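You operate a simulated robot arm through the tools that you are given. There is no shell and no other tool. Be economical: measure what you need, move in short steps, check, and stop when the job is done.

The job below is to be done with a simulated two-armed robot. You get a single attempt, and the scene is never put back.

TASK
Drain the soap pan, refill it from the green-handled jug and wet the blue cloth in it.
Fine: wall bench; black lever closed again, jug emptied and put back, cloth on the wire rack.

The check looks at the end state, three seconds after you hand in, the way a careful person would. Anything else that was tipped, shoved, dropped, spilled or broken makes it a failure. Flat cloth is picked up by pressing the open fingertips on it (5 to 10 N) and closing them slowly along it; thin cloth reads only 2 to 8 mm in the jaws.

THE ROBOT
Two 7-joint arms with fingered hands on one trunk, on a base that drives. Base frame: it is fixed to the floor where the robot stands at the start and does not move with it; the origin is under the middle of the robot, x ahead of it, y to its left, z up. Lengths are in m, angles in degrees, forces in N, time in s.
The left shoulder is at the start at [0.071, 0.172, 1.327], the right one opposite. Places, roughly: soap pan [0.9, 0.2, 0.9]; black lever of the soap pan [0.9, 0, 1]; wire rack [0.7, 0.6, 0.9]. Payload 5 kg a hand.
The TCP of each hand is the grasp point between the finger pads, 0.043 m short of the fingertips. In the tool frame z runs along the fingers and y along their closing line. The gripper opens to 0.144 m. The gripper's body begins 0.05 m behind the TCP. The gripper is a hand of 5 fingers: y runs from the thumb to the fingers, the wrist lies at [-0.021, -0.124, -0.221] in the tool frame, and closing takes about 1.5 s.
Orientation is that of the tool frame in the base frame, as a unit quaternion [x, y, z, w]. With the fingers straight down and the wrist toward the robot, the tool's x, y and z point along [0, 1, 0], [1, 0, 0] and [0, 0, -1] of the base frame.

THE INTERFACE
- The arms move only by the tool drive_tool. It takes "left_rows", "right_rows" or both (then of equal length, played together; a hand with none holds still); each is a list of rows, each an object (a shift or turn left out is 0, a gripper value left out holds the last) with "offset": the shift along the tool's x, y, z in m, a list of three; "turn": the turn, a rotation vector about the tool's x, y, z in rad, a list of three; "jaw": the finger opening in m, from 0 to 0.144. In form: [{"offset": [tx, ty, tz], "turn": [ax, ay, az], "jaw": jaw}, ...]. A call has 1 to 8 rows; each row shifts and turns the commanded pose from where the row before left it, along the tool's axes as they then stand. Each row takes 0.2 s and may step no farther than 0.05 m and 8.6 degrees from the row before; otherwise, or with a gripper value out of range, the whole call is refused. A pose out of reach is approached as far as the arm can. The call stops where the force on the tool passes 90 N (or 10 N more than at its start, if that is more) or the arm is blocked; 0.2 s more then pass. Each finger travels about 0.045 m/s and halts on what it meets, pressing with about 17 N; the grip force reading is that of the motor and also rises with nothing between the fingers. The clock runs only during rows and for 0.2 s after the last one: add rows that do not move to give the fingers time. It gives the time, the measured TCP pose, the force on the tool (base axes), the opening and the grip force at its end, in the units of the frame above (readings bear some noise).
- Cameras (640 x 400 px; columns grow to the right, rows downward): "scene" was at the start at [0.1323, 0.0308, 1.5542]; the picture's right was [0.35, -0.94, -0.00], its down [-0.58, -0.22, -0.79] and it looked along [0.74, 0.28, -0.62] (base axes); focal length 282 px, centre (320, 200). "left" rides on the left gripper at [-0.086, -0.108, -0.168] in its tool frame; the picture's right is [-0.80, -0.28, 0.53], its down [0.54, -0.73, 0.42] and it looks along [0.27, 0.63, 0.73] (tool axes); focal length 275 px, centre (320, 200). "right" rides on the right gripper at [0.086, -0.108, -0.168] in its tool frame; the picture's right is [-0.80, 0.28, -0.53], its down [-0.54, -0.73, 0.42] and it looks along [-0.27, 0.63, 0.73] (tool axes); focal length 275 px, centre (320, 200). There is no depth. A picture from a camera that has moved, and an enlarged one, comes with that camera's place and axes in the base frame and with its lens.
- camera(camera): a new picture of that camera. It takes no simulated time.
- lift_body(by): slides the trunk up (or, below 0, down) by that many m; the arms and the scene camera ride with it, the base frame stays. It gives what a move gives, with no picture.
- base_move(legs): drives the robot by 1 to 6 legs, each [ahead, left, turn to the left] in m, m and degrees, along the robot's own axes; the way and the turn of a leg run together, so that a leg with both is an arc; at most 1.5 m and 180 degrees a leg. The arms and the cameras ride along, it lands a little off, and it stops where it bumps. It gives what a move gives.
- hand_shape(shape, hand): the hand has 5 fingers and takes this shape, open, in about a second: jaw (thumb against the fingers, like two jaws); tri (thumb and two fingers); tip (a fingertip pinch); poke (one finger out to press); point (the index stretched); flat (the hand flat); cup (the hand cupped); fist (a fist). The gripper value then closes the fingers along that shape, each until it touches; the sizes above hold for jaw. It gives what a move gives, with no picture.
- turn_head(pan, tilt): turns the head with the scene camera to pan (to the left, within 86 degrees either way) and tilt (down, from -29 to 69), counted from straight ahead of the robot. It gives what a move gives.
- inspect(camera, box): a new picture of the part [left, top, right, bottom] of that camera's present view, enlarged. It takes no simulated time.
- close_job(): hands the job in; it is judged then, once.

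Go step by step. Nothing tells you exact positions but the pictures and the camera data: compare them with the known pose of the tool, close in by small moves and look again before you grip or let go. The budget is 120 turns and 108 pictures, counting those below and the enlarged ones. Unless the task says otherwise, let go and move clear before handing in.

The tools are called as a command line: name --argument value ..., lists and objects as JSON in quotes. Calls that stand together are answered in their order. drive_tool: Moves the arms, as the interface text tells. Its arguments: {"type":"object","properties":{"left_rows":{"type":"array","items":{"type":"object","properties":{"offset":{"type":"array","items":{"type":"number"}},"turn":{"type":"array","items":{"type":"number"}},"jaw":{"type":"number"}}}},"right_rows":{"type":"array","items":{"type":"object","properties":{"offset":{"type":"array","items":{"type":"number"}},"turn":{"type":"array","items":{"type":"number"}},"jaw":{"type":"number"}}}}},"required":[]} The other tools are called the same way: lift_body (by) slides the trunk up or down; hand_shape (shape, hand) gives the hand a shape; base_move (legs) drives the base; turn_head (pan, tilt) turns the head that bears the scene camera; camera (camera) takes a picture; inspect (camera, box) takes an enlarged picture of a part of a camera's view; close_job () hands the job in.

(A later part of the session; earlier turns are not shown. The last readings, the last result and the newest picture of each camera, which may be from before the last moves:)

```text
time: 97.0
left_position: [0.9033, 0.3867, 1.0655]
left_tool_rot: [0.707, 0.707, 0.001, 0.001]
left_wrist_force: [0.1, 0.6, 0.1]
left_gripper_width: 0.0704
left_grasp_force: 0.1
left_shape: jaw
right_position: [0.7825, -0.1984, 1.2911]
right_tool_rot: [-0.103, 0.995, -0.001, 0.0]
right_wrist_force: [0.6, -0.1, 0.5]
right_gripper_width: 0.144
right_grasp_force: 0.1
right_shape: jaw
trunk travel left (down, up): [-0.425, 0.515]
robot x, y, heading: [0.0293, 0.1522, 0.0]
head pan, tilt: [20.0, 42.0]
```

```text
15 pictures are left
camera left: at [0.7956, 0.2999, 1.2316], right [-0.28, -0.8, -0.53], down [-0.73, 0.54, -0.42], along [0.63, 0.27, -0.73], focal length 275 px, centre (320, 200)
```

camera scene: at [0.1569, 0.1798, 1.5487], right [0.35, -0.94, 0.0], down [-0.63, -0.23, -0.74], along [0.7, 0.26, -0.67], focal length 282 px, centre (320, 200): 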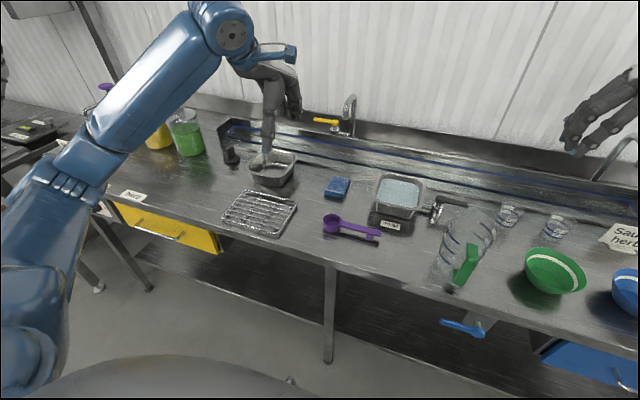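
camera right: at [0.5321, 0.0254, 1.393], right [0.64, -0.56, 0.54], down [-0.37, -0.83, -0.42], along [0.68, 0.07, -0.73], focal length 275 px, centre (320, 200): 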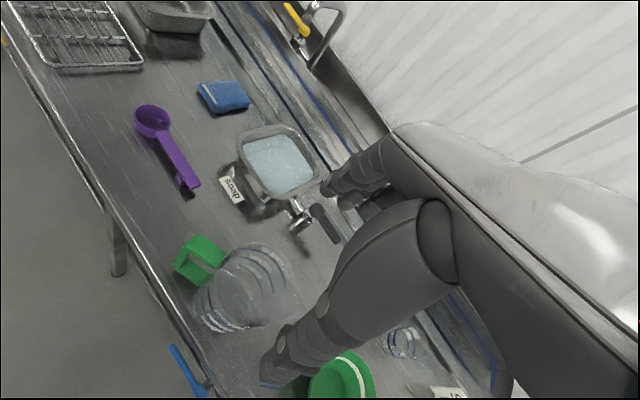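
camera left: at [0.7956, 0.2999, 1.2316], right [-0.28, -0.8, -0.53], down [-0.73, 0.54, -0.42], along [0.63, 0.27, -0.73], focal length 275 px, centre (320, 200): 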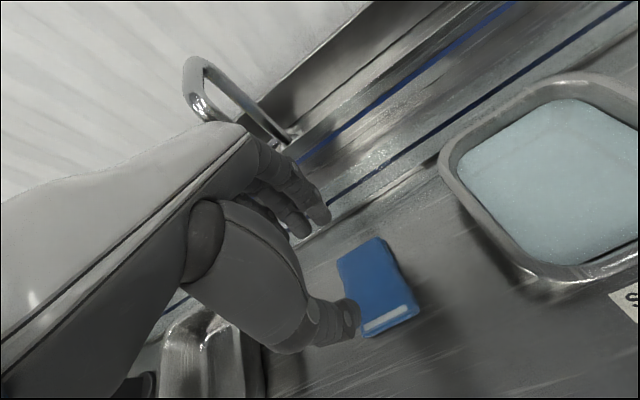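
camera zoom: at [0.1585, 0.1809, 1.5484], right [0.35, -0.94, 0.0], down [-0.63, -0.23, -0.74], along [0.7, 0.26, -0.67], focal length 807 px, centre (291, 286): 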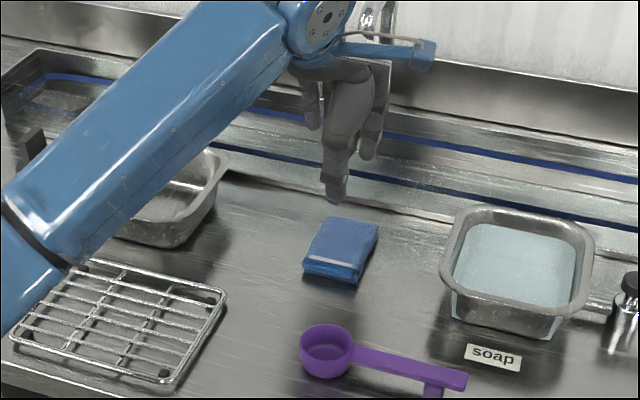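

The hand is centred over the cloth. I'll descend and feel for contact.

drive_tool --left_rows '[{"offset": [0, 0, 0.04]}, {"offset": [0, 0, 0.04]}, {"offset": [0, 0, 0.012]}, {}]'

drive_tool --left_rows '[{"offset": [0, 0, 0.005]}, {}]'

drive_tool --left_rows '[{"offset": [0, 0, 0.004]}, {}]'

inspect --camera "scene" --box '[270, 120, 400, 220]'

```text
time: 98.0
left_position: [0.9045, 0.3861, 0.9716]
left_tool_rot: [0.707, 0.707, 0.0, 0.0]
left_wrist_force: [-0.3, 0.6, -0.1]
left_gripper_width: 0.0703
left_grasp_force: 0.1
left_shape: jaw
right_position: [0.7835, -0.1978, 1.2909]
right_tool_rot: [-0.102, 0.995, -0.001, 0.0]
right_wrist_force: [0.0, 0.3, 0.6]
right_gripper_width: 0.1439
right_grasp_force: 0.1
right_shape: jaw
trunk travel left (down, up): [-0.425, 0.515]
robot x, y, heading: [0.0311, 0.1496, 0.7]
head pan, tilt: [20.0, 42.0]
```

```text
time: 98.6
left_position: [0.9031, 0.3854, 0.9677]
left_tool_rot: [0.707, 0.707, 0.001, 0.0]
left_wrist_force: [-0.3, 0.6, 4.4]
left_gripper_width: 0.0702
left_grasp_force: 0.3
left_shape: jaw
right_position: [0.7833, -0.1993, 1.2918]
right_tool_rot: [-0.102, 0.995, 0.0, 0.0]
right_wrist_force: [-0.7, -0.3, -1.0]
right_gripper_width: 0.1442
right_grasp_force: 0.0
right_shape: jaw
trunk travel left (down, up): [-0.425, 0.515]
robot x, y, heading: [0.0294, 0.1522, 0.3]
head pan, tilt: [20.0, 42.0]
```

```text
time: 99.2
left_position: [0.9035, 0.3849, 0.967]
left_tool_rot: [0.707, 0.707, 0.003, 0.002]
left_wrist_force: [1.7, 0.9, 21.4]
left_gripper_width: 0.0712
left_grasp_force: 0.1
left_shape: jaw
right_position: [0.7811, -0.1997, 1.2925]
right_tool_rot: [-0.102, 0.995, 0.0, 0.001]
right_wrist_force: [-0.8, 0.2, -0.2]
right_gripper_width: 0.1441
right_grasp_force: 0.0
right_shape: jaw
trunk travel left (down, up): [-0.425, 0.515]
robot x, y, heading: [0.0325, 0.1518, 0.3]
head pan, tilt: [20.0, 42.0]
```

```text
4.00 times, centred on (335, 170) of scene
camera zoom: at [0.1569, 0.1797, 1.5488], right [0.35, -0.94, 0.0], down [-0.63, -0.23, -0.74], along [0.7, 0.26, -0.67], focal length 1130 px, centre (260, 320)
```

zoom: 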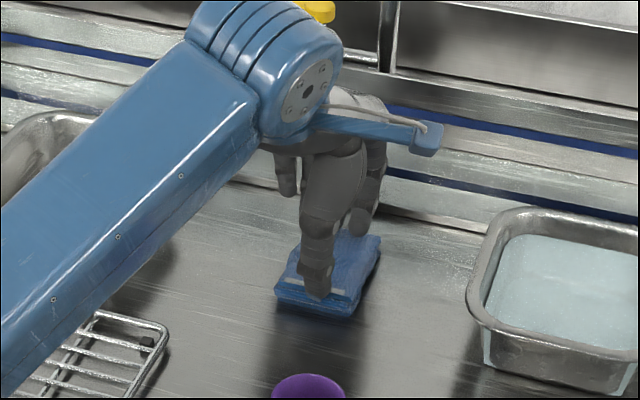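

Contact at about 21 N is slightly too firm. I'll ease 2.5 mm up and close slowly along the cloth.

drive_tool --left_rows '[{"offset": [0, 0, -0.0025]}, {}]'

drive_tool --left_rows '[{"jaw": 0.062}, {"jaw": 0.054}, {"jaw": 0.046}, {"jaw": 0.038}, {"jaw": 0.03}, {"jaw": 0.022}, {"jaw": 0.014}, {"jaw": 0.007}]'

drive_tool --left_rows '[{"jaw": 0.0}, {}, {}, {}]'

drive_tool --left_rows '[{"offset": [0, 0, -0.02]}, {"offset": [0, 0, -0.03]}, {"offset": [0, 0, -0.03]}, {}]'

inspect --camera "scene" --box '[270, 120, 400, 220]'

```text
time: 99.8
left_position: [0.9018, 0.3851, 0.9687]
left_tool_rot: [0.707, 0.707, 0.002, 0.001]
left_wrist_force: [4.2, 0.5, 19.1]
left_gripper_width: 0.0718
left_grasp_force: 0.1
left_shape: jaw
right_position: [0.7809, -0.1992, 1.2919]
right_tool_rot: [-0.101, 0.995, 0.0, 0.0]
right_wrist_force: [-0.2, 0.9, -0.5]
right_gripper_width: 0.144
right_grasp_force: 0.0
right_shape: jaw
trunk travel left (down, up): [-0.425, 0.515]
robot x, y, heading: [0.0303, 0.1489, 0.3]
head pan, tilt: [20.0, 42.0]
```

```text
time: 101.6
left_position: [0.902, 0.3846, 0.9709]
left_tool_rot: [0.707, 0.707, 0.002, 0.002]
left_wrist_force: [13.1, 2.8, 36.2]
left_gripper_width: 0.0083
left_grasp_force: 0.0
left_shape: jaw
right_position: [0.7815, -0.2002, 1.2914]
right_tool_rot: [-0.102, 0.995, 0.0, 0.001]
right_wrist_force: [-0.7, -0.5, 0.7]
right_gripper_width: 0.1439
right_grasp_force: 0.1
right_shape: jaw
trunk travel left (down, up): [-0.425, 0.515]
robot x, y, heading: [0.0315, 0.1517, 0.3]
head pan, tilt: [20.0, 42.0]
```

```text
time: 102.6
left_position: [0.9027, 0.3848, 0.9666]
left_tool_rot: [0.707, 0.707, 0.001, 0.001]
left_wrist_force: [7.6, -1.7, 22.3]
left_gripper_width: 0.0126
left_grasp_force: 17.0
left_shape: jaw
right_position: [0.7821, -0.2007, 1.2917]
right_tool_rot: [-0.102, 0.995, 0.0, 0.001]
right_wrist_force: [-0.2, 0.0, -0.1]
right_gripper_width: 0.1439
right_grasp_force: 0.0
right_shape: jaw
trunk travel left (down, up): [-0.425, 0.515]
robot x, y, heading: [0.0255, 0.1542, 0.2]
head pan, tilt: [20.0, 42.0]
```

```text
time: 103.6
left_position: [0.9031, 0.3866, 1.0463]
left_tool_rot: [0.708, 0.706, -0.001, 0.0]
left_wrist_force: [0.6, -0.5, 0.6]
left_gripper_width: 0.0096
left_grasp_force: 17.1
left_shape: jaw
right_position: [0.783, -0.1991, 1.2898]
right_tool_rot: [-0.102, 0.995, 0.0, 0.0]
right_wrist_force: [0.6, 1.2, 0.7]
right_gripper_width: 0.1442
right_grasp_force: 0.0
right_shape: jaw
trunk travel left (down, up): [-0.425, 0.515]
robot x, y, heading: [0.029, 0.1507, 0.3]
head pan, tilt: [20.0, 42.0]
```

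```text
4.00 times, centred on (335, 170) of scene
camera zoom: at [0.1597, 0.1807, 1.5482], right [0.35, -0.94, 0.0], down [-0.63, -0.23, -0.74], along [0.7, 0.26, -0.67], focal length 1130 px, centre (260, 320)
```

zoom: 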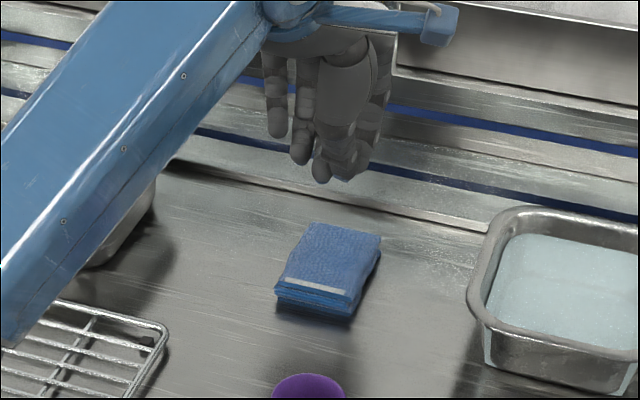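

The pinch on top slipped off and the cloth stayed put. I'll grip it by its two ends instead: open wide, go down around it to just above the bench and close slowly.

drive_tool --left_rows '[{"jaw": 0.135, "offset": [0.002, 0.003, 0]}, {}, {}, {}, {}, {}, {"offset": [0, 0, 0.04]}, {"offset": [0, 0, 0.03]}]'

drive_tool --left_rows '[{"offset": [0, 0, 0.01]}, {"offset": [0, 0, 0.007]}, {}]'

inspect --camera "left" --box '[200, 120, 480, 360]'

```text
time: 105.4
left_position: [0.9083, 0.3878, 0.9749]
left_tool_rot: [0.707, 0.707, 0.0, 0.001]
left_wrist_force: [-0.1, -0.6, 0.6]
left_gripper_width: 0.1349
left_grasp_force: 0.0
left_shape: jaw
right_position: [0.7832, -0.1996, 1.29]
right_tool_rot: [-0.101, 0.995, 0.0, 0.0]
right_wrist_force: [-0.3, -0.6, -0.4]
right_gripper_width: 0.1437
right_grasp_force: 0.0
right_shape: jaw
trunk travel left (down, up): [-0.425, 0.515]
robot x, y, heading: [0.0291, 0.1506, 0.5]
head pan, tilt: [20.0, 42.0]
```

```text
time: 106.2
left_position: [0.9069, 0.3883, 0.9592]
left_tool_rot: [0.707, 0.707, -0.001, 0.0]
left_wrist_force: [0.3, -0.1, -0.6]
left_gripper_width: 0.1354
left_grasp_force: 0.1
left_shape: jaw
right_position: [0.7817, -0.1997, 1.2906]
right_tool_rot: [-0.102, 0.995, -0.001, 0.0]
right_wrist_force: [0.4, -0.1, 0.5]
right_gripper_width: 0.1441
right_grasp_force: 0.0
right_shape: jaw
trunk travel left (down, up): [-0.425, 0.515]
robot x, y, heading: [0.03, 0.1551, 0.5]
head pan, tilt: [20.0, 42.0]
```

```text
1.67 times, centred on (340, 240) of left
camera zoom: at [0.7981, 0.3024, 1.1265], right [-0.28, -0.8, -0.53], down [-0.73, 0.54, -0.42], along [0.63, 0.27, -0.73], focal length 459 px, centre (287, 133)
```

zoom: 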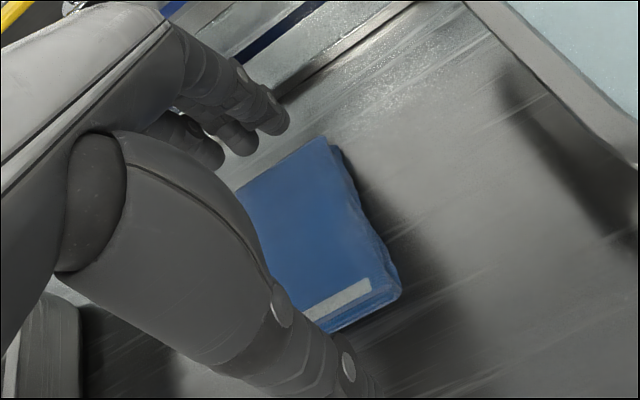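

The fingers straddle the cloth without touching it. I'll go 9 mm lower and close slowly.

drive_tool --left_rows '[{"offset": [0, 0, 0.005]}, {"offset": [0, 0, 0.004]}, {}]'

drive_tool --left_rows '[{"jaw": 0.12}, {"jaw": 0.11}, {"jaw": 0.1}, {"jaw": 0.09}, {"jaw": 0.08}, {"jaw": 0.07}, {"jaw": 0.06}, {"jaw": 0.05}]'

drive_tool --left_rows '[{"jaw": 0.04}, {"jaw": 0.03}, {"jaw": 0.02}, {"jaw": 0.01}, {"jaw": 0.0}, {}, {}]'

inspect --camera "left" --box '[200, 120, 480, 360]'

```text
time: 107.0
left_position: [0.9075, 0.3887, 0.9502]
left_tool_rot: [0.707, 0.707, 0.0, 0.0]
left_wrist_force: [-0.4, -0.4, -0.6]
left_gripper_width: 0.1351
left_grasp_force: 0.0
left_shape: jaw
right_position: [0.7822, -0.1986, 1.2906]
right_tool_rot: [-0.103, 0.995, 0.0, 0.0]
right_wrist_force: [-0.1, 0.5, -0.1]
right_gripper_width: 0.144
right_grasp_force: 0.2
right_shape: jaw
trunk travel left (down, up): [-0.425, 0.515]
robot x, y, heading: [0.0269, 0.1492, 0.3]
head pan, tilt: [20.0, 42.0]
```

```text
time: 108.8
left_position: [0.9064, 0.388, 0.9511]
left_tool_rot: [0.707, 0.707, 0.0, 0.001]
left_wrist_force: [0.2, 0.2, -0.1]
left_gripper_width: 0.0952
left_grasp_force: 16.8
left_shape: jaw
right_position: [0.7846, -0.1999, 1.2908]
right_tool_rot: [-0.102, 0.995, 0.0, 0.0]
right_wrist_force: [0.3, 0.4, -0.6]
right_gripper_width: 0.1441
right_grasp_force: 0.2
right_shape: jaw
trunk travel left (down, up): [-0.425, 0.515]
robot x, y, heading: [0.0263, 0.1482, 0.0]
head pan, tilt: [20.0, 42.0]
```

```text
time: 110.4
left_position: [0.9066, 0.3869, 0.9511]
left_tool_rot: [0.707, 0.707, 0.0, 0.0]
left_wrist_force: [-0.4, 0.6, 0.1]
left_gripper_width: 0.0948
left_grasp_force: 17.3
left_shape: jaw
right_position: [0.7831, -0.1996, 1.2904]
right_tool_rot: [-0.102, 0.995, 0.0, 0.0]
right_wrist_force: [0.5, 0.3, -0.2]
right_gripper_width: 0.1439
right_grasp_force: 0.0
right_shape: jaw
trunk travel left (down, up): [-0.425, 0.515]
robot x, y, heading: [0.0287, 0.1551, 0.4]
head pan, tilt: [20.0, 42.0]
```

```text
1.67 times, centred on (340, 240) of left
camera zoom: at [0.7988, 0.3025, 1.1174], right [-0.28, -0.8, -0.53], down [-0.73, 0.54, -0.42], along [0.63, 0.27, -0.73], focal length 459 px, centre (287, 133)
```

zoom: 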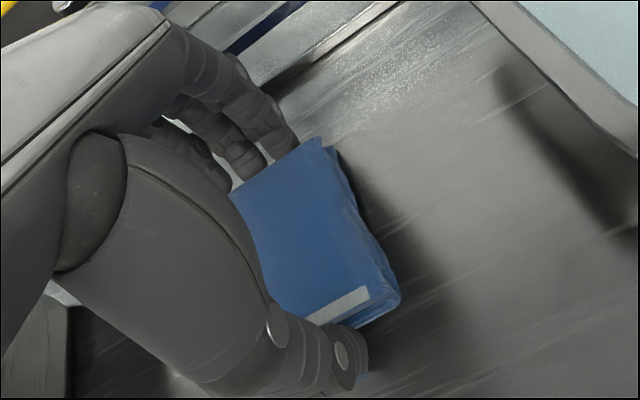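

The cloth is firm between the fingers at 0.095 m and 17 N. I'll lift and check.

drive_tool --left_rows '[{"offset": [0, 0, -0.02]}, {"offset": [0, 0, -0.03]}, {"offset": [0, 0, -0.04]}, {"offset": [0, 0, -0.04]}, {}]'

inspect --camera "scene" --box '[250, 80, 430, 230]'

```text
time: 111.6
left_position: [0.9072, 0.3893, 1.0812]
left_tool_rot: [0.707, 0.707, 0.0, -0.001]
left_wrist_force: [0.1, 0.8, -0.4]
left_gripper_width: 0.095
left_grasp_force: 16.9
left_shape: jaw
right_position: [0.7835, -0.1984, 1.2908]
right_tool_rot: [-0.102, 0.995, 0.0, -0.001]
right_wrist_force: [-0.1, 0.8, 0.7]
right_gripper_width: 0.1439
right_grasp_force: 0.0
right_shape: jaw
trunk travel left (down, up): [-0.425, 0.515]
robot x, y, heading: [0.0306, 0.1496, 0.3]
head pan, tilt: [20.0, 42.0]
```

```text
2.67 times, centred on (340, 155) of scene
camera zoom: at [0.1598, 0.1806, 1.5483], right [0.35, -0.94, 0.0], down [-0.63, -0.23, -0.74], along [0.7, 0.26, -0.67], focal length 753 px, centre (267, 320)
```

zoom: 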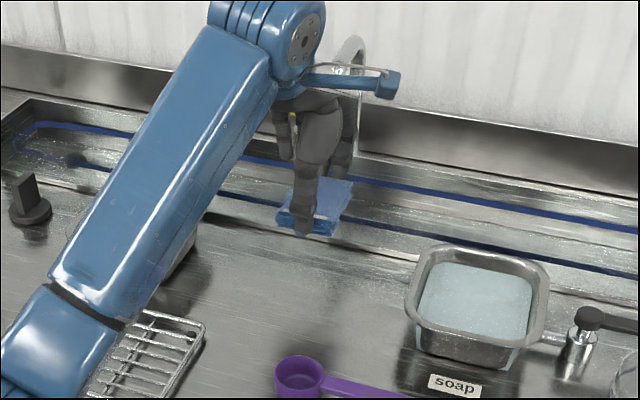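

The cloth is held. I'll carry it over the pan centre (0.91, 0.178) and lower to just above the rim.

drive_tool --left_rows '[{"offset": [-0.042, 0.001, 0]}, {"offset": [-0.042, 0.001, 0]}, {"offset": [-0.042, 0.001, 0]}, {"offset": [-0.042, 0, 0]}, {"offset": [-0.043, 0, 0]}, {"offset": [0, 0, 0.04]}, {"offset": [0, 0, 0.03]}, {}]'

inspect --camera "left" --box '[180, 80, 500, 380]'

```text
time: 113.4
left_position: [0.9091, 0.1758, 1.0106]
left_tool_rot: [0.707, 0.707, 0.0, 0.0]
left_wrist_force: [-0.6, 0.0, -0.6]
left_gripper_width: 0.0947
left_grasp_force: 16.9
left_shape: jaw
right_position: [0.7821, -0.2003, 1.2918]
right_tool_rot: [-0.102, 0.995, 0.0, 0.0]
right_wrist_force: [0.2, -0.4, -0.9]
right_gripper_width: 0.1441
right_grasp_force: 0.0
right_shape: jaw
trunk travel left (down, up): [-0.425, 0.515]
robot x, y, heading: [0.0301, 0.1538, 0.2]
head pan, tilt: [20.0, 42.0]
```

```text
1.33 times, centred on (340, 230) of left
camera zoom: at [0.802, 0.0897, 1.1773], right [-0.28, -0.8, -0.53], down [-0.73, 0.54, -0.42], along [0.63, 0.27, -0.73], focal length 367 px, centre (293, 160)
```

zoom: 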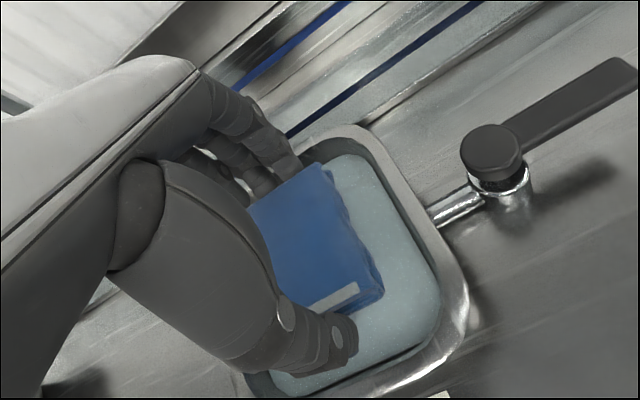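

The cloth is centred inside the pan outline. I'll lower it into the water slowly and watch the force.

drive_tool --left_rows '[{"offset": [0, 0, 0.012]}, {"offset": [0, 0, 0.012]}, {}]'

drive_tool --left_rows '[{"offset": [0, 0, 0.01]}, {"offset": [0, 0, 0.01]}, {}]'

inspect --camera "left" --box '[180, 80, 500, 380]'

```text
time: 114.2
left_position: [0.908, 0.1765, 0.9918]
left_tool_rot: [0.706, 0.708, 0.001, 0.003]
left_wrist_force: [-10.4, 0.5, 21.9]
left_gripper_width: 0.0938
left_grasp_force: 17.5
left_shape: jaw
right_position: [0.7798, -0.2007, 1.2923]
right_tool_rot: [-0.102, 0.995, 0.0, 0.001]
right_wrist_force: [-1.3, -0.1, -0.3]
right_gripper_width: 0.1442
right_grasp_force: 0.0
right_shape: jaw
trunk travel left (down, up): [-0.425, 0.515]
robot x, y, heading: [0.0269, 0.1504, 0.4]
head pan, tilt: [20.0, 42.0]
```

```text
time: 115.0
left_position: [0.9054, 0.1777, 0.9882]
left_tool_rot: [0.708, 0.706, 0.01, 0.011]
left_wrist_force: [-5.9, 2.5, 80.0]
left_gripper_width: 0.094
left_grasp_force: 17.3
left_shape: jaw
right_position: [0.7738, -0.1992, 1.2968]
right_tool_rot: [-0.103, 0.995, -0.001, 0.005]
right_wrist_force: [-0.6, 0.0, 0.5]
right_gripper_width: 0.1439
right_grasp_force: 0.1
right_shape: jaw
trunk travel left (down, up): [-0.425, 0.515]
robot x, y, heading: [0.0287, 0.1502, 0.2]
head pan, tilt: [20.0, 42.0]
```

```text
1.33 times, centred on (340, 230) of left
camera zoom: at [0.7937, 0.0906, 1.1512], right [-0.27, -0.8, -0.54], down [-0.71, 0.54, -0.45], along [0.65, 0.26, -0.71], focal length 367 px, centre (293, 160)
```

zoom: 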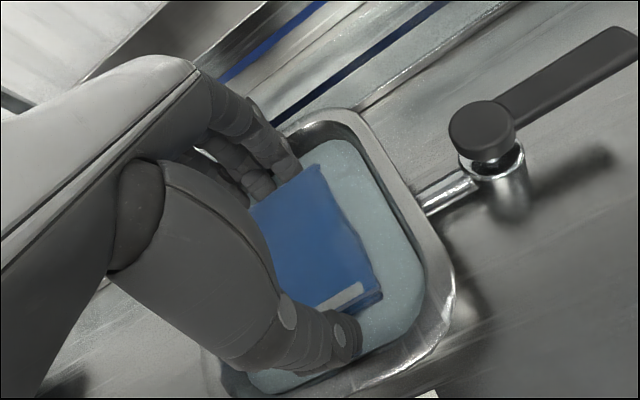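

The hand met the pan rim, so the grip is too wide in this direction. I'll rise and check the pan before regrasping the cloth across its narrower side.

drive_tool --left_rows '[{"offset": [0, 0, -0.02]}, {"offset": [0, 0, -0.03]}, {"offset": [0, 0, -0.04]}, {"offset": [0, 0, -0.02]}, {"offset": [0.042, 0, 0]}, {"offset": [0.042, 0, 0]}, {"offset": [0.042, 0, 0]}, {"offset": [0.042, 0, 0]}]'

inspect --camera "scene" --box '[250, 80, 490, 280]'

```text
time: 116.8
left_position: [0.9094, 0.3465, 1.0759]
left_tool_rot: [0.709, 0.706, -0.001, 0.001]
left_wrist_force: [0.1, 0.1, 0.3]
left_gripper_width: 0.0947
left_grasp_force: 16.8
left_shape: jaw
right_position: [0.7829, -0.1971, 1.2904]
right_tool_rot: [-0.102, 0.995, -0.001, 0.001]
right_wrist_force: [0.8, 0.8, -0.1]
right_gripper_width: 0.1438
right_grasp_force: 0.0
right_shape: jaw
trunk travel left (down, up): [-0.425, 0.515]
robot x, y, heading: [0.0254, 0.152, -0.0]
head pan, tilt: [20.0, 42.0]
```

```text
2.00 times, centred on (370, 180) of scene
camera zoom: at [0.1596, 0.1826, 1.5483], right [0.35, -0.94, 0.0], down [-0.63, -0.23, -0.74], along [0.7, 0.26, -0.67], focal length 565 px, centre (220, 240)
```

zoom: 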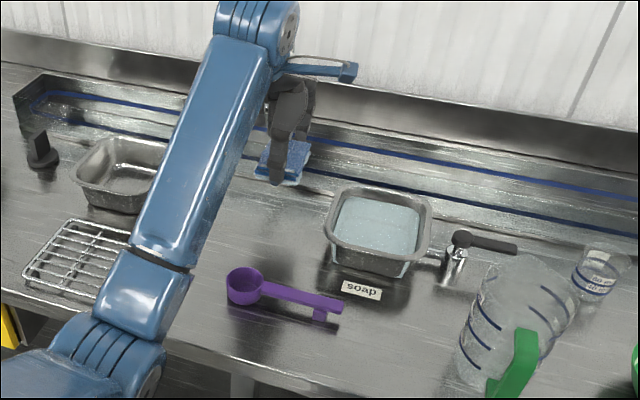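

The pan is undisturbed. I'll set the cloth back on the bench, release it, rise and turn the hand 90° to grip it across its narrow side.

drive_tool --left_rows '[{"offset": [0.041, -0.003, 0]}, {"offset": [0, 0, 0.04]}, {"offset": [0, 0, 0.04]}, {"offset": [0, 0, 0.03]}, {"offset": [0, 0, 0.012]}, {}]'

drive_tool --left_rows '[{"jaw": 0.105}, {"jaw": 0.12}, {"jaw": 0.135}, {}, {}, {"offset": [0, 0, -0.03]}, {"offset": [0, 0, -0.04]}, {"offset": [0, 0, -0.05]}]'

drive_tool --left_rows '[{"turn": [0, 0, 0.131]}, {"turn": [0, 0, 0.131]}, {"turn": [0, 0, 0.131]}, {"turn": [0, 0, 0.131]}, {"turn": [0, 0, 0.131]}, {"turn": [0, 0, 0.131]}]'

drive_tool --left_rows '[{"turn": [0, 0, 0.131]}, {"turn": [0, 0, 0.131]}, {"turn": [0, 0, 0.131]}, {"turn": [0, 0, 0.131]}, {"turn": [0, 0, 0.131]}, {"turn": [0, 0, 0.131]}, {}]'

camera --camera "left"

```text
time: 118.2
left_position: [0.9064, 0.3862, 0.9548]
left_tool_rot: [0.708, 0.706, 0.0, 0.0]
left_wrist_force: [-0.6, 0.6, -0.6]
left_gripper_width: 0.0947
left_grasp_force: 17.0
left_shape: jaw
right_position: [0.784, -0.199, 1.2901]
right_tool_rot: [-0.102, 0.995, 0.0, 0.0]
right_wrist_force: [0.6, -0.2, -0.6]
right_gripper_width: 0.1443
right_grasp_force: 0.0
right_shape: jaw
trunk travel left (down, up): [-0.425, 0.515]
robot x, y, heading: [0.0286, 0.1501, 0.4]
head pan, tilt: [20.0, 42.0]
```

```text
time: 120.0
left_position: [0.9053, 0.3865, 1.0742]
left_tool_rot: [0.708, 0.707, -0.001, -0.001]
left_wrist_force: [0.4, 0.0, 0.1]
left_gripper_width: 0.135
left_grasp_force: 0.0
left_shape: jaw
right_position: [0.7829, -0.199, 1.2914]
right_tool_rot: [-0.101, 0.995, 0.0, 0.0]
right_wrist_force: [-0.8, 0.9, 0.6]
right_gripper_width: 0.1437
right_grasp_force: 0.1
right_shape: jaw
trunk travel left (down, up): [-0.425, 0.515]
robot x, y, heading: [0.0275, 0.1501, 0.3]
head pan, tilt: [20.0, 42.0]
```

```text
time: 121.4
left_position: [0.9072, 0.3869, 1.0737]
left_tool_rot: [0.925, 0.381, 0.0, 0.0]
left_wrist_force: [0.8, -0.1, 0.1]
left_gripper_width: 0.1353
left_grasp_force: 0.2
left_shape: jaw
right_position: [0.7842, -0.1992, 1.2918]
right_tool_rot: [-0.101, 0.995, 0.0, 0.0]
right_wrist_force: [0.3, -0.2, 0.6]
right_gripper_width: 0.1438
right_grasp_force: 0.0
right_shape: jaw
trunk travel left (down, up): [-0.425, 0.515]
robot x, y, heading: [0.0293, 0.1493, 0.3]
head pan, tilt: [20.0, 42.0]
```

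```text
time: 123.0
left_position: [0.9066, 0.3869, 1.0753]
left_tool_rot: [1.0, -0.002, 0.0, 0.0]
left_wrist_force: [0.1, 0.4, 0.1]
left_gripper_width: 0.1348
left_grasp_force: 0.1
left_shape: jaw
right_position: [0.7838, -0.1989, 1.291]
right_tool_rot: [-0.102, 0.995, 0.0, 0.0]
right_wrist_force: [0.2, 1.2, 0.5]
right_gripper_width: 0.1435
right_grasp_force: 0.1
right_shape: jaw
trunk travel left (down, up): [-0.425, 0.515]
robot x, y, heading: [0.0287, 0.1504, 0.3]
head pan, tilt: [20.0, 42.0]
```

```text
6 pictures are left
camera left: at [0.8214, 0.4955, 1.2411], right [-0.8, 0.29, -0.53], down [0.55, 0.72, -0.42], along [0.27, -0.63, -0.73], focal length 275 px, centre (320, 200)
```

left: 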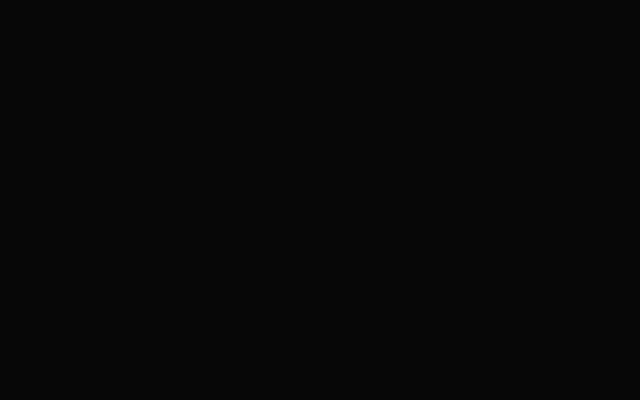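

The pose is reached though that camera view is blocked. I'll descend around the cloth by the known coordinates and close slowly.

drive_tool --left_rows '[{"offset": [0, 0, 0.04]}, {"offset": [0, 0, 0.04]}, {"offset": [0, 0, 0.03]}, {"offset": [0, 0, 0.011]}, {}]'

drive_tool --left_rows '[{"jaw": 0.12}, {"jaw": 0.11}, {"jaw": 0.1}, {"jaw": 0.09}, {"jaw": 0.08}, {"jaw": 0.07}, {"jaw": 0.06}, {"jaw": 0.05}]'

drive_tool --left_rows '[{"jaw": 0.04}, {"jaw": 0.03}, {}, {}]'

drive_tool --left_rows '[{"offset": [0, 0, -0.02]}, {"offset": [0, 0, -0.04]}, {"offset": [0, 0, -0.04]}, {}]'

inspect --camera "scene" --box '[250, 80, 430, 230]'

```text
time: 124.2
left_position: [0.9053, 0.3874, 0.954]
left_tool_rot: [1.0, -0.001, 0.0, 0.0]
left_wrist_force: [-0.4, 0.2, 0.0]
left_gripper_width: 0.1349
left_grasp_force: 0.0
left_shape: jaw
right_position: [0.7828, -0.2001, 1.2914]
right_tool_rot: [-0.102, 0.995, 0.0, 0.001]
right_wrist_force: [0.4, -0.1, -0.7]
right_gripper_width: 0.1441
right_grasp_force: 0.1
right_shape: jaw
trunk travel left (down, up): [-0.425, 0.515]
robot x, y, heading: [0.0324, 0.1465, 0.4]
head pan, tilt: [20.0, 42.0]
```

```text
time: 126.0
left_position: [0.906, 0.3864, 0.9536]
left_tool_rot: [1.0, -0.001, 0.0, 0.0]
left_wrist_force: [-0.1, -0.4, 0.7]
left_gripper_width: 0.065
left_grasp_force: 16.7
left_shape: jaw
right_position: [0.7839, -0.1996, 1.2903]
right_tool_rot: [-0.103, 0.995, -0.001, 0.0]
right_wrist_force: [0.0, -0.1, 0.4]
right_gripper_width: 0.1439
right_grasp_force: 0.1
right_shape: jaw
trunk travel left (down, up): [-0.425, 0.515]
robot x, y, heading: [0.0289, 0.1488, 0.5]
head pan, tilt: [20.0, 42.0]
```

```text
time: 127.0
left_position: [0.9067, 0.3859, 0.9539]
left_tool_rot: [1.0, -0.001, 0.0, 0.0]
left_wrist_force: [0.5, 0.0, -0.4]
left_gripper_width: 0.0649
left_grasp_force: 17.2
left_shape: jaw
right_position: [0.7832, -0.1991, 1.2916]
right_tool_rot: [-0.102, 0.995, 0.0, -0.001]
right_wrist_force: [-0.5, 0.2, -0.5]
right_gripper_width: 0.1439
right_grasp_force: 0.1
right_shape: jaw
trunk travel left (down, up): [-0.425, 0.515]
robot x, y, heading: [0.0295, 0.1483, 0.5]
head pan, tilt: [20.0, 42.0]
```

```text
time: 128.0
left_position: [0.9068, 0.3872, 1.0515]
left_tool_rot: [1.0, -0.001, -0.001, 0.0]
left_wrist_force: [0.0, 0.5, -0.6]
left_gripper_width: 0.0647
left_grasp_force: 16.8
left_shape: jaw
right_position: [0.7845, -0.1998, 1.2903]
right_tool_rot: [-0.102, 0.995, 0.0, -0.001]
right_wrist_force: [0.1, -0.1, -0.2]
right_gripper_width: 0.144
right_grasp_force: 0.0
right_shape: jaw
trunk travel left (down, up): [-0.425, 0.515]
robot x, y, heading: [0.0296, 0.1561, 0.2]
head pan, tilt: [20.0, 42.0]
```

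```text
2.67 times, centred on (340, 155) of scene
camera zoom: at [0.1601, 0.1805, 1.5482], right [0.35, -0.94, 0.0], down [-0.63, -0.23, -0.74], along [0.7, 0.26, -0.67], focal length 753 px, centre (267, 320)
```

zoom: 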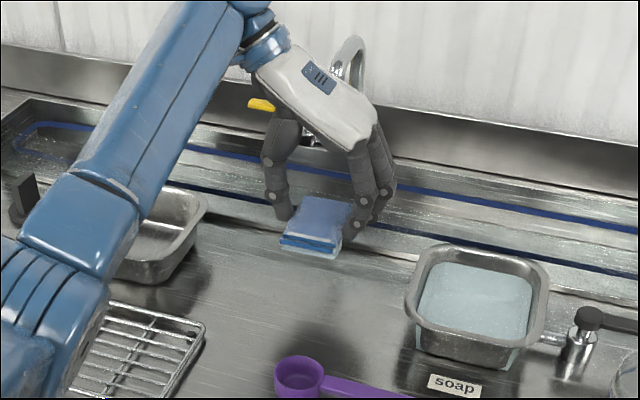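

The cloth is held across its narrow side at 0.065 m. I'll carry it over the pan and lower it in steps.

drive_tool --left_rows '[{"offset": [0.001, 0.042, 0]}, {"offset": [0.001, 0.042, 0]}, {"offset": [0.001, 0.042, 0]}, {"offset": [0, 0.042, 0]}, {"offset": [0, 0.041, 0]}, {}]'

drive_tool --left_rows '[{"offset": [0, 0, 0.02]}, {"offset": [0, 0, 0.02]}, {"offset": [0, 0, 0.01]}, {}]'

drive_tool --left_rows '[{"offset": [0, 0, 0.008]}, {}]'

drive_tool --left_rows '[{"offset": [0, 0, 0.007]}, {}]'

```text
time: 129.4
left_position: [0.9106, 0.1787, 1.0534]
left_tool_rot: [1.0, -0.001, 0.0, 0.001]
left_wrist_force: [0.0, 0.7, 0.5]
left_gripper_width: 0.0648
left_grasp_force: 16.7
left_shape: jaw
right_position: [0.7833, -0.1976, 1.2912]
right_tool_rot: [-0.104, 0.995, 0.0, 0.0]
right_wrist_force: [0.4, 0.3, 0.2]
right_gripper_width: 0.1439
right_grasp_force: 0.0
right_shape: jaw
trunk travel left (down, up): [-0.425, 0.515]
robot x, y, heading: [0.0259, 0.1526, 0.2]
head pan, tilt: [20.0, 42.0]
```

```text
time: 130.4
left_position: [0.9089, 0.1777, 1.0018]
left_tool_rot: [1.0, -0.001, 0.0, 0.0]
left_wrist_force: [-0.4, 0.0, -0.6]
left_gripper_width: 0.0645
left_grasp_force: 16.6
left_shape: jaw
right_position: [0.7836, -0.1993, 1.2908]
right_tool_rot: [-0.102, 0.995, 0.0, 0.0]
right_wrist_force: [0.2, 0.3, 0.6]
right_gripper_width: 0.1438
right_grasp_force: 0.0
right_shape: jaw
trunk travel left (down, up): [-0.425, 0.515]
robot x, y, heading: [0.0264, 0.1544, 0.3]
head pan, tilt: [20.0, 42.0]
```

```text
time: 131.0
left_position: [0.908, 0.1776, 0.9951]
left_tool_rot: [1.0, -0.001, 0.0, 0.0]
left_wrist_force: [0.1, 0.0, 1.1]
left_gripper_width: 0.0649
left_grasp_force: 16.9
left_shape: jaw
right_position: [0.7841, -0.1984, 1.2907]
right_tool_rot: [-0.101, 0.995, 0.0, 0.0]
right_wrist_force: [0.9, -0.4, 0.9]
right_gripper_width: 0.1439
right_grasp_force: 0.1
right_shape: jaw
trunk travel left (down, up): [-0.425, 0.515]
robot x, y, heading: [0.0308, 0.1518, 0.3]
head pan, tilt: [20.0, 42.0]
```

```text
time: 131.6
left_position: [0.9088, 0.1767, 0.9918]
left_tool_rot: [1.0, 0.0, 0.003, 0.001]
left_wrist_force: [3.1, 5.8, 22.9]
left_gripper_width: 0.0651
left_grasp_force: 17.2
left_shape: jaw
right_position: [0.7823, -0.1981, 1.293]
right_tool_rot: [-0.103, 0.995, -0.001, 0.001]
right_wrist_force: [0.1, 0.6, 0.2]
right_gripper_width: 0.144
right_grasp_force: 0.2
right_shape: jaw
trunk travel left (down, up): [-0.425, 0.515]
robot x, y, heading: [0.0319, 0.1499, 0.3]
head pan, tilt: [20.0, 42.0]
```

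Contact came again at the same height, so the cloth may be touching the pan floor. I'll take a close look.

inspect --camera "scene" --box '[320, 100, 460, 220]'

```text
3.33 times, centred on (390, 160) of scene
camera zoom: at [0.1569, 0.1809, 1.5489], right [0.35, -0.94, 0.0], down [-0.63, -0.23, -0.74], along [0.7, 0.26, -0.67], focal length 941 px, centre (87, 333)
```

zoom: 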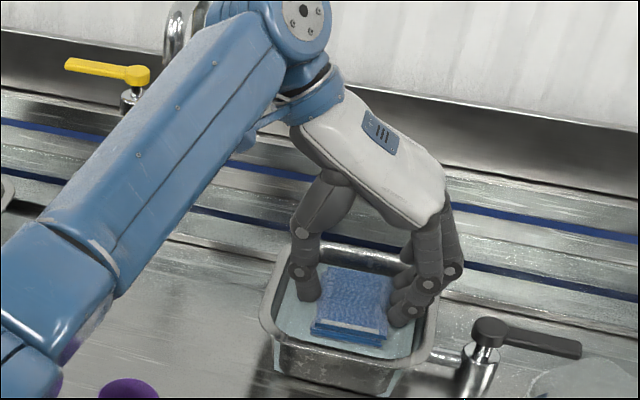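

The cloth is down in the water with its texture visibly darkening, and the fingers are clear of the walls. I'll ease the pressure slightly and let it soak for about 3 s, then raise it and look.

drive_tool --left_rows '[{"offset": [0, 0, -0.003]}, {}, {}, {}, {}, {}, {}, {}]'

drive_tool --left_rows '[{}, {}, {}, {}, {}, {}, {}, {}]'

drive_tool --left_rows '[{"offset": [0, 0, -0.02]}, {"offset": [0, 0, -0.03]}, {"offset": [0, 0, -0.04]}, {}, {}, {}, {}]'

inspect --camera "scene" --box '[180, 80, 460, 280]'

```text
time: 133.4
left_position: [0.9087, 0.1776, 0.9914]
left_tool_rot: [1.0, 0.0, 0.001, 0.001]
left_wrist_force: [5.7, 5.8, 21.5]
left_gripper_width: 0.0651
left_grasp_force: 17.3
left_shape: jaw
right_position: [0.7817, -0.1991, 1.2925]
right_tool_rot: [-0.102, 0.995, -0.001, 0.001]
right_wrist_force: [-0.4, -0.6, 0.4]
right_gripper_width: 0.1437
right_grasp_force: 0.0
right_shape: jaw
trunk travel left (down, up): [-0.425, 0.515]
robot x, y, heading: [0.0286, 0.1527, 0.3]
head pan, tilt: [20.0, 42.0]
```

```text
time: 135.2
left_position: [0.9082, 0.1787, 0.9923]
left_tool_rot: [1.0, -0.001, 0.001, 0.001]
left_wrist_force: [4.3, 5.7, 22.3]
left_gripper_width: 0.0651
left_grasp_force: 16.9
left_shape: jaw
right_position: [0.7819, -0.1978, 1.2917]
right_tool_rot: [-0.102, 0.995, -0.001, 0.001]
right_wrist_force: [0.6, 0.2, 0.3]
right_gripper_width: 0.1439
right_grasp_force: 0.0
right_shape: jaw
trunk travel left (down, up): [-0.425, 0.515]
robot x, y, heading: [0.0301, 0.146, 0.4]
head pan, tilt: [20.0, 42.0]
```

```text
time: 136.8
left_position: [0.9099, 0.1766, 1.0811]
left_tool_rot: [1.0, 0.0, 0.0, 0.0]
left_wrist_force: [-0.3, -0.3, -1.0]
left_gripper_width: 0.0649
left_grasp_force: 17.3
left_shape: jaw
right_position: [0.7839, -0.1991, 1.2899]
right_tool_rot: [-0.102, 0.995, 0.0, 0.0]
right_wrist_force: [0.8, 0.0, -0.4]
right_gripper_width: 0.1439
right_grasp_force: 0.0
right_shape: jaw
trunk travel left (down, up): [-0.425, 0.515]
robot x, y, heading: [0.0281, 0.1507, 0.3]
head pan, tilt: [20.0, 42.0]
```

```text
2.00 times, centred on (320, 180) of scene
camera zoom: at [0.1599, 0.1801, 1.5483], right [0.35, -0.94, 0.0], down [-0.63, -0.23, -0.74], along [0.7, 0.26, -0.67], focal length 565 px, centre (320, 240)
```

zoom: 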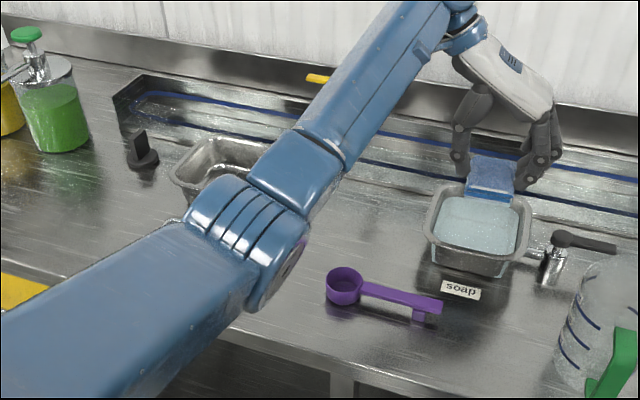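

I'll let it drip over the pan briefly, then carry it to above the rack centre at about (0.687, 0.568).

drive_tool --left_rows '[{}, {}, {}, {}, {}, {}, {}, {}]'

drive_tool --left_rows '[{"offset": [0, 0, -0.02]}, {"offset": [-0.0223, -0.0391, 0]}, {"offset": [-0.0223, -0.0391, 0]}, {"offset": [-0.0223, -0.0391, 0]}, {"offset": [-0.0223, -0.0391, 0]}, {"offset": [-0.0223, -0.0391, 0]}]'

drive_tool --left_rows '[{"offset": [-0.0223, -0.0391, 0]}, {"offset": [-0.0223, -0.0391, 0]}, {"offset": [-0.0223, -0.0391, 0]}, {"offset": [-0.0223, -0.0391, 0]}, {"offset": [-0.0223, -0.0391, 0]}, {}]'

turn_head --pan 38 --tilt 45

camera --camera "scene"

```text
time: 138.6
left_position: [0.9089, 0.1767, 1.0818]
left_tool_rot: [1.0, 0.0, 0.001, 0.001]
left_wrist_force: [-1.5, 1.2, -0.1]
left_gripper_width: 0.0648
left_grasp_force: 17.5
left_shape: jaw
right_position: [0.7826, -0.1996, 1.2908]
right_tool_rot: [-0.102, 0.995, 0.0, 0.0]
right_wrist_force: [0.4, 0.4, -0.2]
right_gripper_width: 0.1437
right_grasp_force: 0.0
right_shape: jaw
trunk travel left (down, up): [-0.425, 0.515]
robot x, y, heading: [0.0305, 0.1488, 0.4]
head pan, tilt: [20.0, 42.0]
```

```text
time: 140.0
left_position: [0.7963, 0.3736, 1.0997]
left_tool_rot: [1.0, -0.002, 0.001, 0.001]
left_wrist_force: [1.0, 0.6, -0.3]
left_gripper_width: 0.0647
left_grasp_force: 16.8
left_shape: jaw
right_position: [0.7819, -0.1976, 1.2917]
right_tool_rot: [-0.102, 0.995, -0.001, 0.0]
right_wrist_force: [-0.2, -0.3, 0.1]
right_gripper_width: 0.1438
right_grasp_force: 0.0
right_shape: jaw
trunk travel left (down, up): [-0.425, 0.515]
robot x, y, heading: [0.028, 0.1496, -0.1]
head pan, tilt: [20.0, 42.0]
```

```text
time: 141.4
left_position: [0.6882, 0.5682, 1.1]
left_tool_rot: [1.0, 0.0, 0.0, 0.0]
left_wrist_force: [0.5, -0.8, -0.2]
left_gripper_width: 0.0648
left_grasp_force: 16.9
left_shape: jaw
right_position: [0.7846, -0.2, 1.2895]
right_tool_rot: [-0.102, 0.995, 0.001, -0.002]
right_wrist_force: [0.4, -0.6, 0.4]
right_gripper_width: 0.144
right_grasp_force: 0.1
right_shape: jaw
trunk travel left (down, up): [-0.425, 0.515]
robot x, y, heading: [0.0308, 0.1505, 0.6]
head pan, tilt: [20.0, 42.0]
```

```text
time: 142.2
left_position: [0.687, 0.5694, 1.0998]
left_tool_rot: [1.0, 0.0, 0.0, 0.0]
left_wrist_force: [0.0, -0.2, 0.4]
left_gripper_width: 0.0647
left_grasp_force: 16.8
left_shape: jaw
right_position: [0.7828, -0.1991, 1.2905]
right_tool_rot: [-0.102, 0.995, 0.0, 0.0]
right_wrist_force: [0.0, 0.7, 0.0]
right_gripper_width: 0.1437
right_grasp_force: 0.0
right_shape: jaw
trunk travel left (down, up): [-0.425, 0.515]
robot x, y, heading: [0.0264, 0.1517, 0.1]
head pan, tilt: [38.0, 45.0]
```

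```text
2 pictures are left
camera scene: at [0.1447, 0.2019, 1.544], right [0.62, -0.79, 0.0], down [-0.56, -0.44, -0.71], along [0.56, 0.44, -0.71], focal length 282 px, centre (320, 200)
```

scene: 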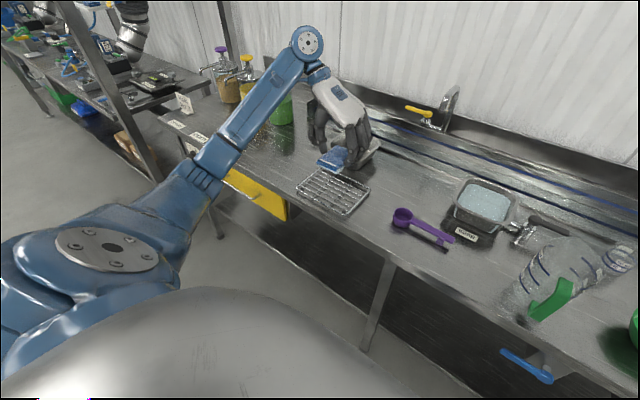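

The cloth is above the rack centre. I'll lower it and feel for contact.

drive_tool --left_rows '[{"offset": [0.006, -0.003, 0.03]}, {"offset": [0, 0, 0.04]}, {"offset": [0, 0, 0.03]}, {"offset": [0, 0, 0.01]}, {}]'

drive_tool --left_rows '[{"offset": [0, 0, 0.006]}, {}]'

drive_tool --left_rows '[{"offset": [0, 0, 0.005]}, {}]'

```text
time: 143.4
left_position: [0.6928, 0.5707, 0.9917]
left_tool_rot: [1.0, 0.0, 0.0, 0.0]
left_wrist_force: [0.8, 0.0, -0.1]
left_gripper_width: 0.0648
left_grasp_force: 16.7
left_shape: jaw
right_position: [0.7835, -0.1986, 1.2918]
right_tool_rot: [-0.103, 0.995, -0.001, 0.0]
right_wrist_force: [-0.5, 0.1, -0.3]
right_gripper_width: 0.1438
right_grasp_force: 0.1
right_shape: jaw
trunk travel left (down, up): [-0.425, 0.515]
robot x, y, heading: [0.0296, 0.1531, 0.4]
head pan, tilt: [38.0, 45.0]
```

```text
time: 144.0
left_position: [0.6929, 0.5723, 0.9849]
left_tool_rot: [1.0, -0.001, 0.0, 0.0]
left_wrist_force: [0.4, 0.5, -0.8]
left_gripper_width: 0.0647
left_grasp_force: 17.2
left_shape: jaw
right_position: [0.7824, -0.1988, 1.291]
right_tool_rot: [-0.102, 0.995, 0.0, 0.001]
right_wrist_force: [1.3, -0.4, 0.1]
right_gripper_width: 0.1439
right_grasp_force: 0.1
right_shape: jaw
trunk travel left (down, up): [-0.425, 0.515]
robot x, y, heading: [0.0308, 0.1496, 0.2]
head pan, tilt: [38.0, 45.0]
```

```text
time: 144.6
left_position: [0.6906, 0.5716, 0.9799]
left_tool_rot: [1.0, -0.001, 0.0, 0.0]
left_wrist_force: [0.1, 0.4, -1.4]
left_gripper_width: 0.0647
left_grasp_force: 16.8
left_shape: jaw
right_position: [0.7831, -0.1992, 1.2914]
right_tool_rot: [-0.102, 0.995, 0.001, 0.001]
right_wrist_force: [0.7, 0.4, 0.3]
right_gripper_width: 0.1438
right_grasp_force: 0.0
right_shape: jaw
trunk travel left (down, up): [-0.425, 0.515]
robot x, y, heading: [0.0271, 0.1509, 0.4]
head pan, tilt: [38.0, 45.0]
```

drive_tool --left_rows '[{"offset": [0, 0, 0.004]}, {}]'

drive_tool --left_rows '[{"offset": [0, 0, 0.003]}, {}]'

drive_tool --left_rows '[{"offset": [0, 0, 0.003]}, {}]'

```text
time: 145.2
left_position: [0.6927, 0.5727, 0.9746]
left_tool_rot: [1.0, 0.0, 0.001, 0.0]
left_wrist_force: [0.1, -0.8, -0.4]
left_gripper_width: 0.0649
left_grasp_force: 17.0
left_shape: jaw
right_position: [0.7832, -0.1989, 1.2916]
right_tool_rot: [-0.102, 0.995, 0.0, 0.0]
right_wrist_force: [0.3, -0.1, 0.1]
right_gripper_width: 0.1437
right_grasp_force: 0.0
right_shape: jaw
trunk travel left (down, up): [-0.425, 0.515]
robot x, y, heading: [0.0248, 0.1485, 0.3]
head pan, tilt: [38.0, 45.0]
```

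```text
time: 145.8
left_position: [0.6935, 0.572, 0.9724]
left_tool_rot: [1.0, -0.001, -0.001, -0.001]
left_wrist_force: [0.0, 0.2, 0.0]
left_gripper_width: 0.0648
left_grasp_force: 16.8
left_shape: jaw
right_position: [0.7829, -0.1998, 1.2914]
right_tool_rot: [-0.102, 0.995, 0.0, 0.0]
right_wrist_force: [0.3, -0.1, -0.8]
right_gripper_width: 0.144
right_grasp_force: 0.2
right_shape: jaw
trunk travel left (down, up): [-0.425, 0.515]
robot x, y, heading: [0.0312, 0.1507, 0.4]
head pan, tilt: [38.0, 45.0]
```

```text
time: 146.4
left_position: [0.6933, 0.5725, 0.9693]
left_tool_rot: [1.0, -0.001, -0.001, -0.001]
left_wrist_force: [-0.7, -0.5, -0.7]
left_gripper_width: 0.0646
left_grasp_force: 17.0
left_shape: jaw
right_position: [0.7831, -0.1995, 1.2907]
right_tool_rot: [-0.102, 0.995, 0.0, -0.001]
right_wrist_force: [0.8, -0.4, -0.4]
right_gripper_width: 0.144
right_grasp_force: 0.0
right_shape: jaw
trunk travel left (down, up): [-0.425, 0.515]
robot x, y, heading: [0.0318, 0.1506, 0.1]
head pan, tilt: [38.0, 45.0]
```

drive_tool --left_rows '[{"offset": [0, 0, 0.003]}, {}]'

drive_tool --left_rows '[{"offset": [0, 0, 0.003]}, {}]'

```text
time: 147.0
left_position: [0.6924, 0.5708, 0.9684]
left_tool_rot: [1.0, -0.002, 0.001, 0.0]
left_wrist_force: [1.1, 0.3, 12.8]
left_gripper_width: 0.0649
left_grasp_force: 16.8
left_shape: jaw
right_position: [0.7837, -0.1993, 1.2914]
right_tool_rot: [-0.102, 0.995, -0.001, 0.0]
right_wrist_force: [-0.5, 0.6, -0.5]
right_gripper_width: 0.144
right_grasp_force: 0.1
right_shape: jaw
trunk travel left (down, up): [-0.425, 0.515]
robot x, y, heading: [0.0318, 0.1512, 0.3]
head pan, tilt: [38.0, 45.0]
```

```text
time: 147.6
left_position: [0.6931, 0.5708, 0.9669]
left_tool_rot: [1.0, 0.0, 0.002, -0.001]
left_wrist_force: [2.6, 2.0, 26.8]
left_gripper_width: 0.0663
left_grasp_force: 17.0
left_shape: jaw
right_position: [0.7814, -0.1994, 1.291]
right_tool_rot: [-0.102, 0.995, 0.001, 0.001]
right_wrist_force: [0.2, -0.4, 0.4]
right_gripper_width: 0.1441
right_grasp_force: 0.1
right_shape: jaw
trunk travel left (down, up): [-0.425, 0.515]
robot x, y, heading: [0.0332, 0.152, 0.3]
head pan, tilt: [38.0, 45.0]
```

The cloth rests on the rack. I'll ease off, open slowly and rise.

drive_tool --left_rows '[{"offset": [0, 0, -0.004]}, {"jaw": 0.075}, {"jaw": 0.09}, {"jaw": 0.105}, {"jaw": 0.115}, {}, {}]'

drive_tool --left_rows '[{"offset": [0, 0, -0.02]}, {"offset": [0, 0, -0.03]}, {"offset": [0, 0, -0.05]}, {"offset": [0, 0, -0.05]}, {"offset": [0, 0, -0.05]}, {"offset": [0, 0, -0.04]}, {}]'

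camera --camera "scene"

```text
time: 149.2
left_position: [0.693, 0.5723, 0.9673]
left_tool_rot: [1.0, -0.002, 0.0, -0.001]
left_wrist_force: [0.2, -0.1, 0.1]
left_gripper_width: 0.1148
left_grasp_force: 0.0
left_shape: jaw
right_position: [0.7824, -0.1992, 1.2905]
right_tool_rot: [-0.102, 0.995, 0.001, 0.0]
right_wrist_force: [-0.3, 0.4, 0.0]
right_gripper_width: 0.1439
right_grasp_force: 0.0
right_shape: jaw
trunk travel left (down, up): [-0.425, 0.515]
robot x, y, heading: [0.0275, 0.1512, 0.6]
head pan, tilt: [38.0, 45.0]
```

```text
time: 150.8
left_position: [0.6937, 0.5719, 1.2077]
left_tool_rot: [1.0, 0.0, 0.001, 0.001]
left_wrist_force: [0.3, 0.2, -0.5]
left_gripper_width: 0.115
left_grasp_force: 0.0
left_shape: jaw
right_position: [0.7825, -0.1986, 1.2914]
right_tool_rot: [-0.101, 0.995, 0.0, 0.0]
right_wrist_force: [-0.1, 0.4, -0.6]
right_gripper_width: 0.1438
right_grasp_force: 0.0
right_shape: jaw
trunk travel left (down, up): [-0.425, 0.515]
robot x, y, heading: [0.0337, 0.1497, 0.2]
head pan, tilt: [38.0, 45.0]
```

```text
1 pictures are left
camera scene: at [0.1449, 0.2022, 1.544], right [0.62, -0.79, 0.0], down [-0.56, -0.44, -0.71], along [0.55, 0.44, -0.71], focal length 282 px, centre (320, 200)
```

scene: 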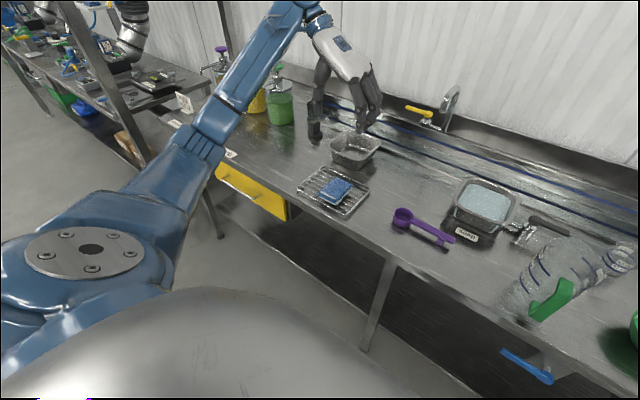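

The cloth lies on the rack. I'll use the last picture to check it and its wetness.

inspect --camera "scene" --box '[280, 140, 540, 300]'

```text
2.46 times, centred on (410, 220) of scene
camera zoom: at [0.1449, 0.2022, 1.544], right [0.62, -0.79, 0.0], down [-0.56, -0.44, -0.71], along [0.55, 0.44, -0.71], focal length 695 px, centre (98, 151)
```

zoom: 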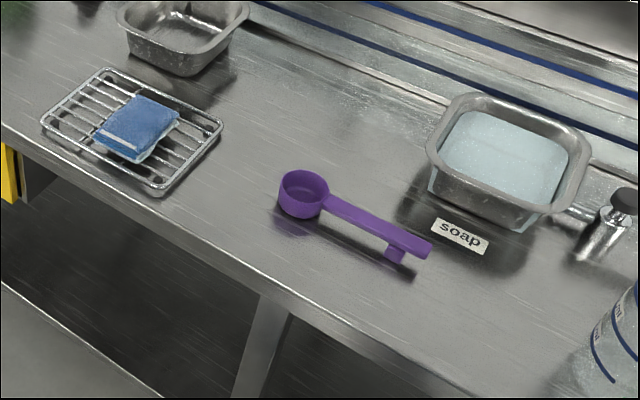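

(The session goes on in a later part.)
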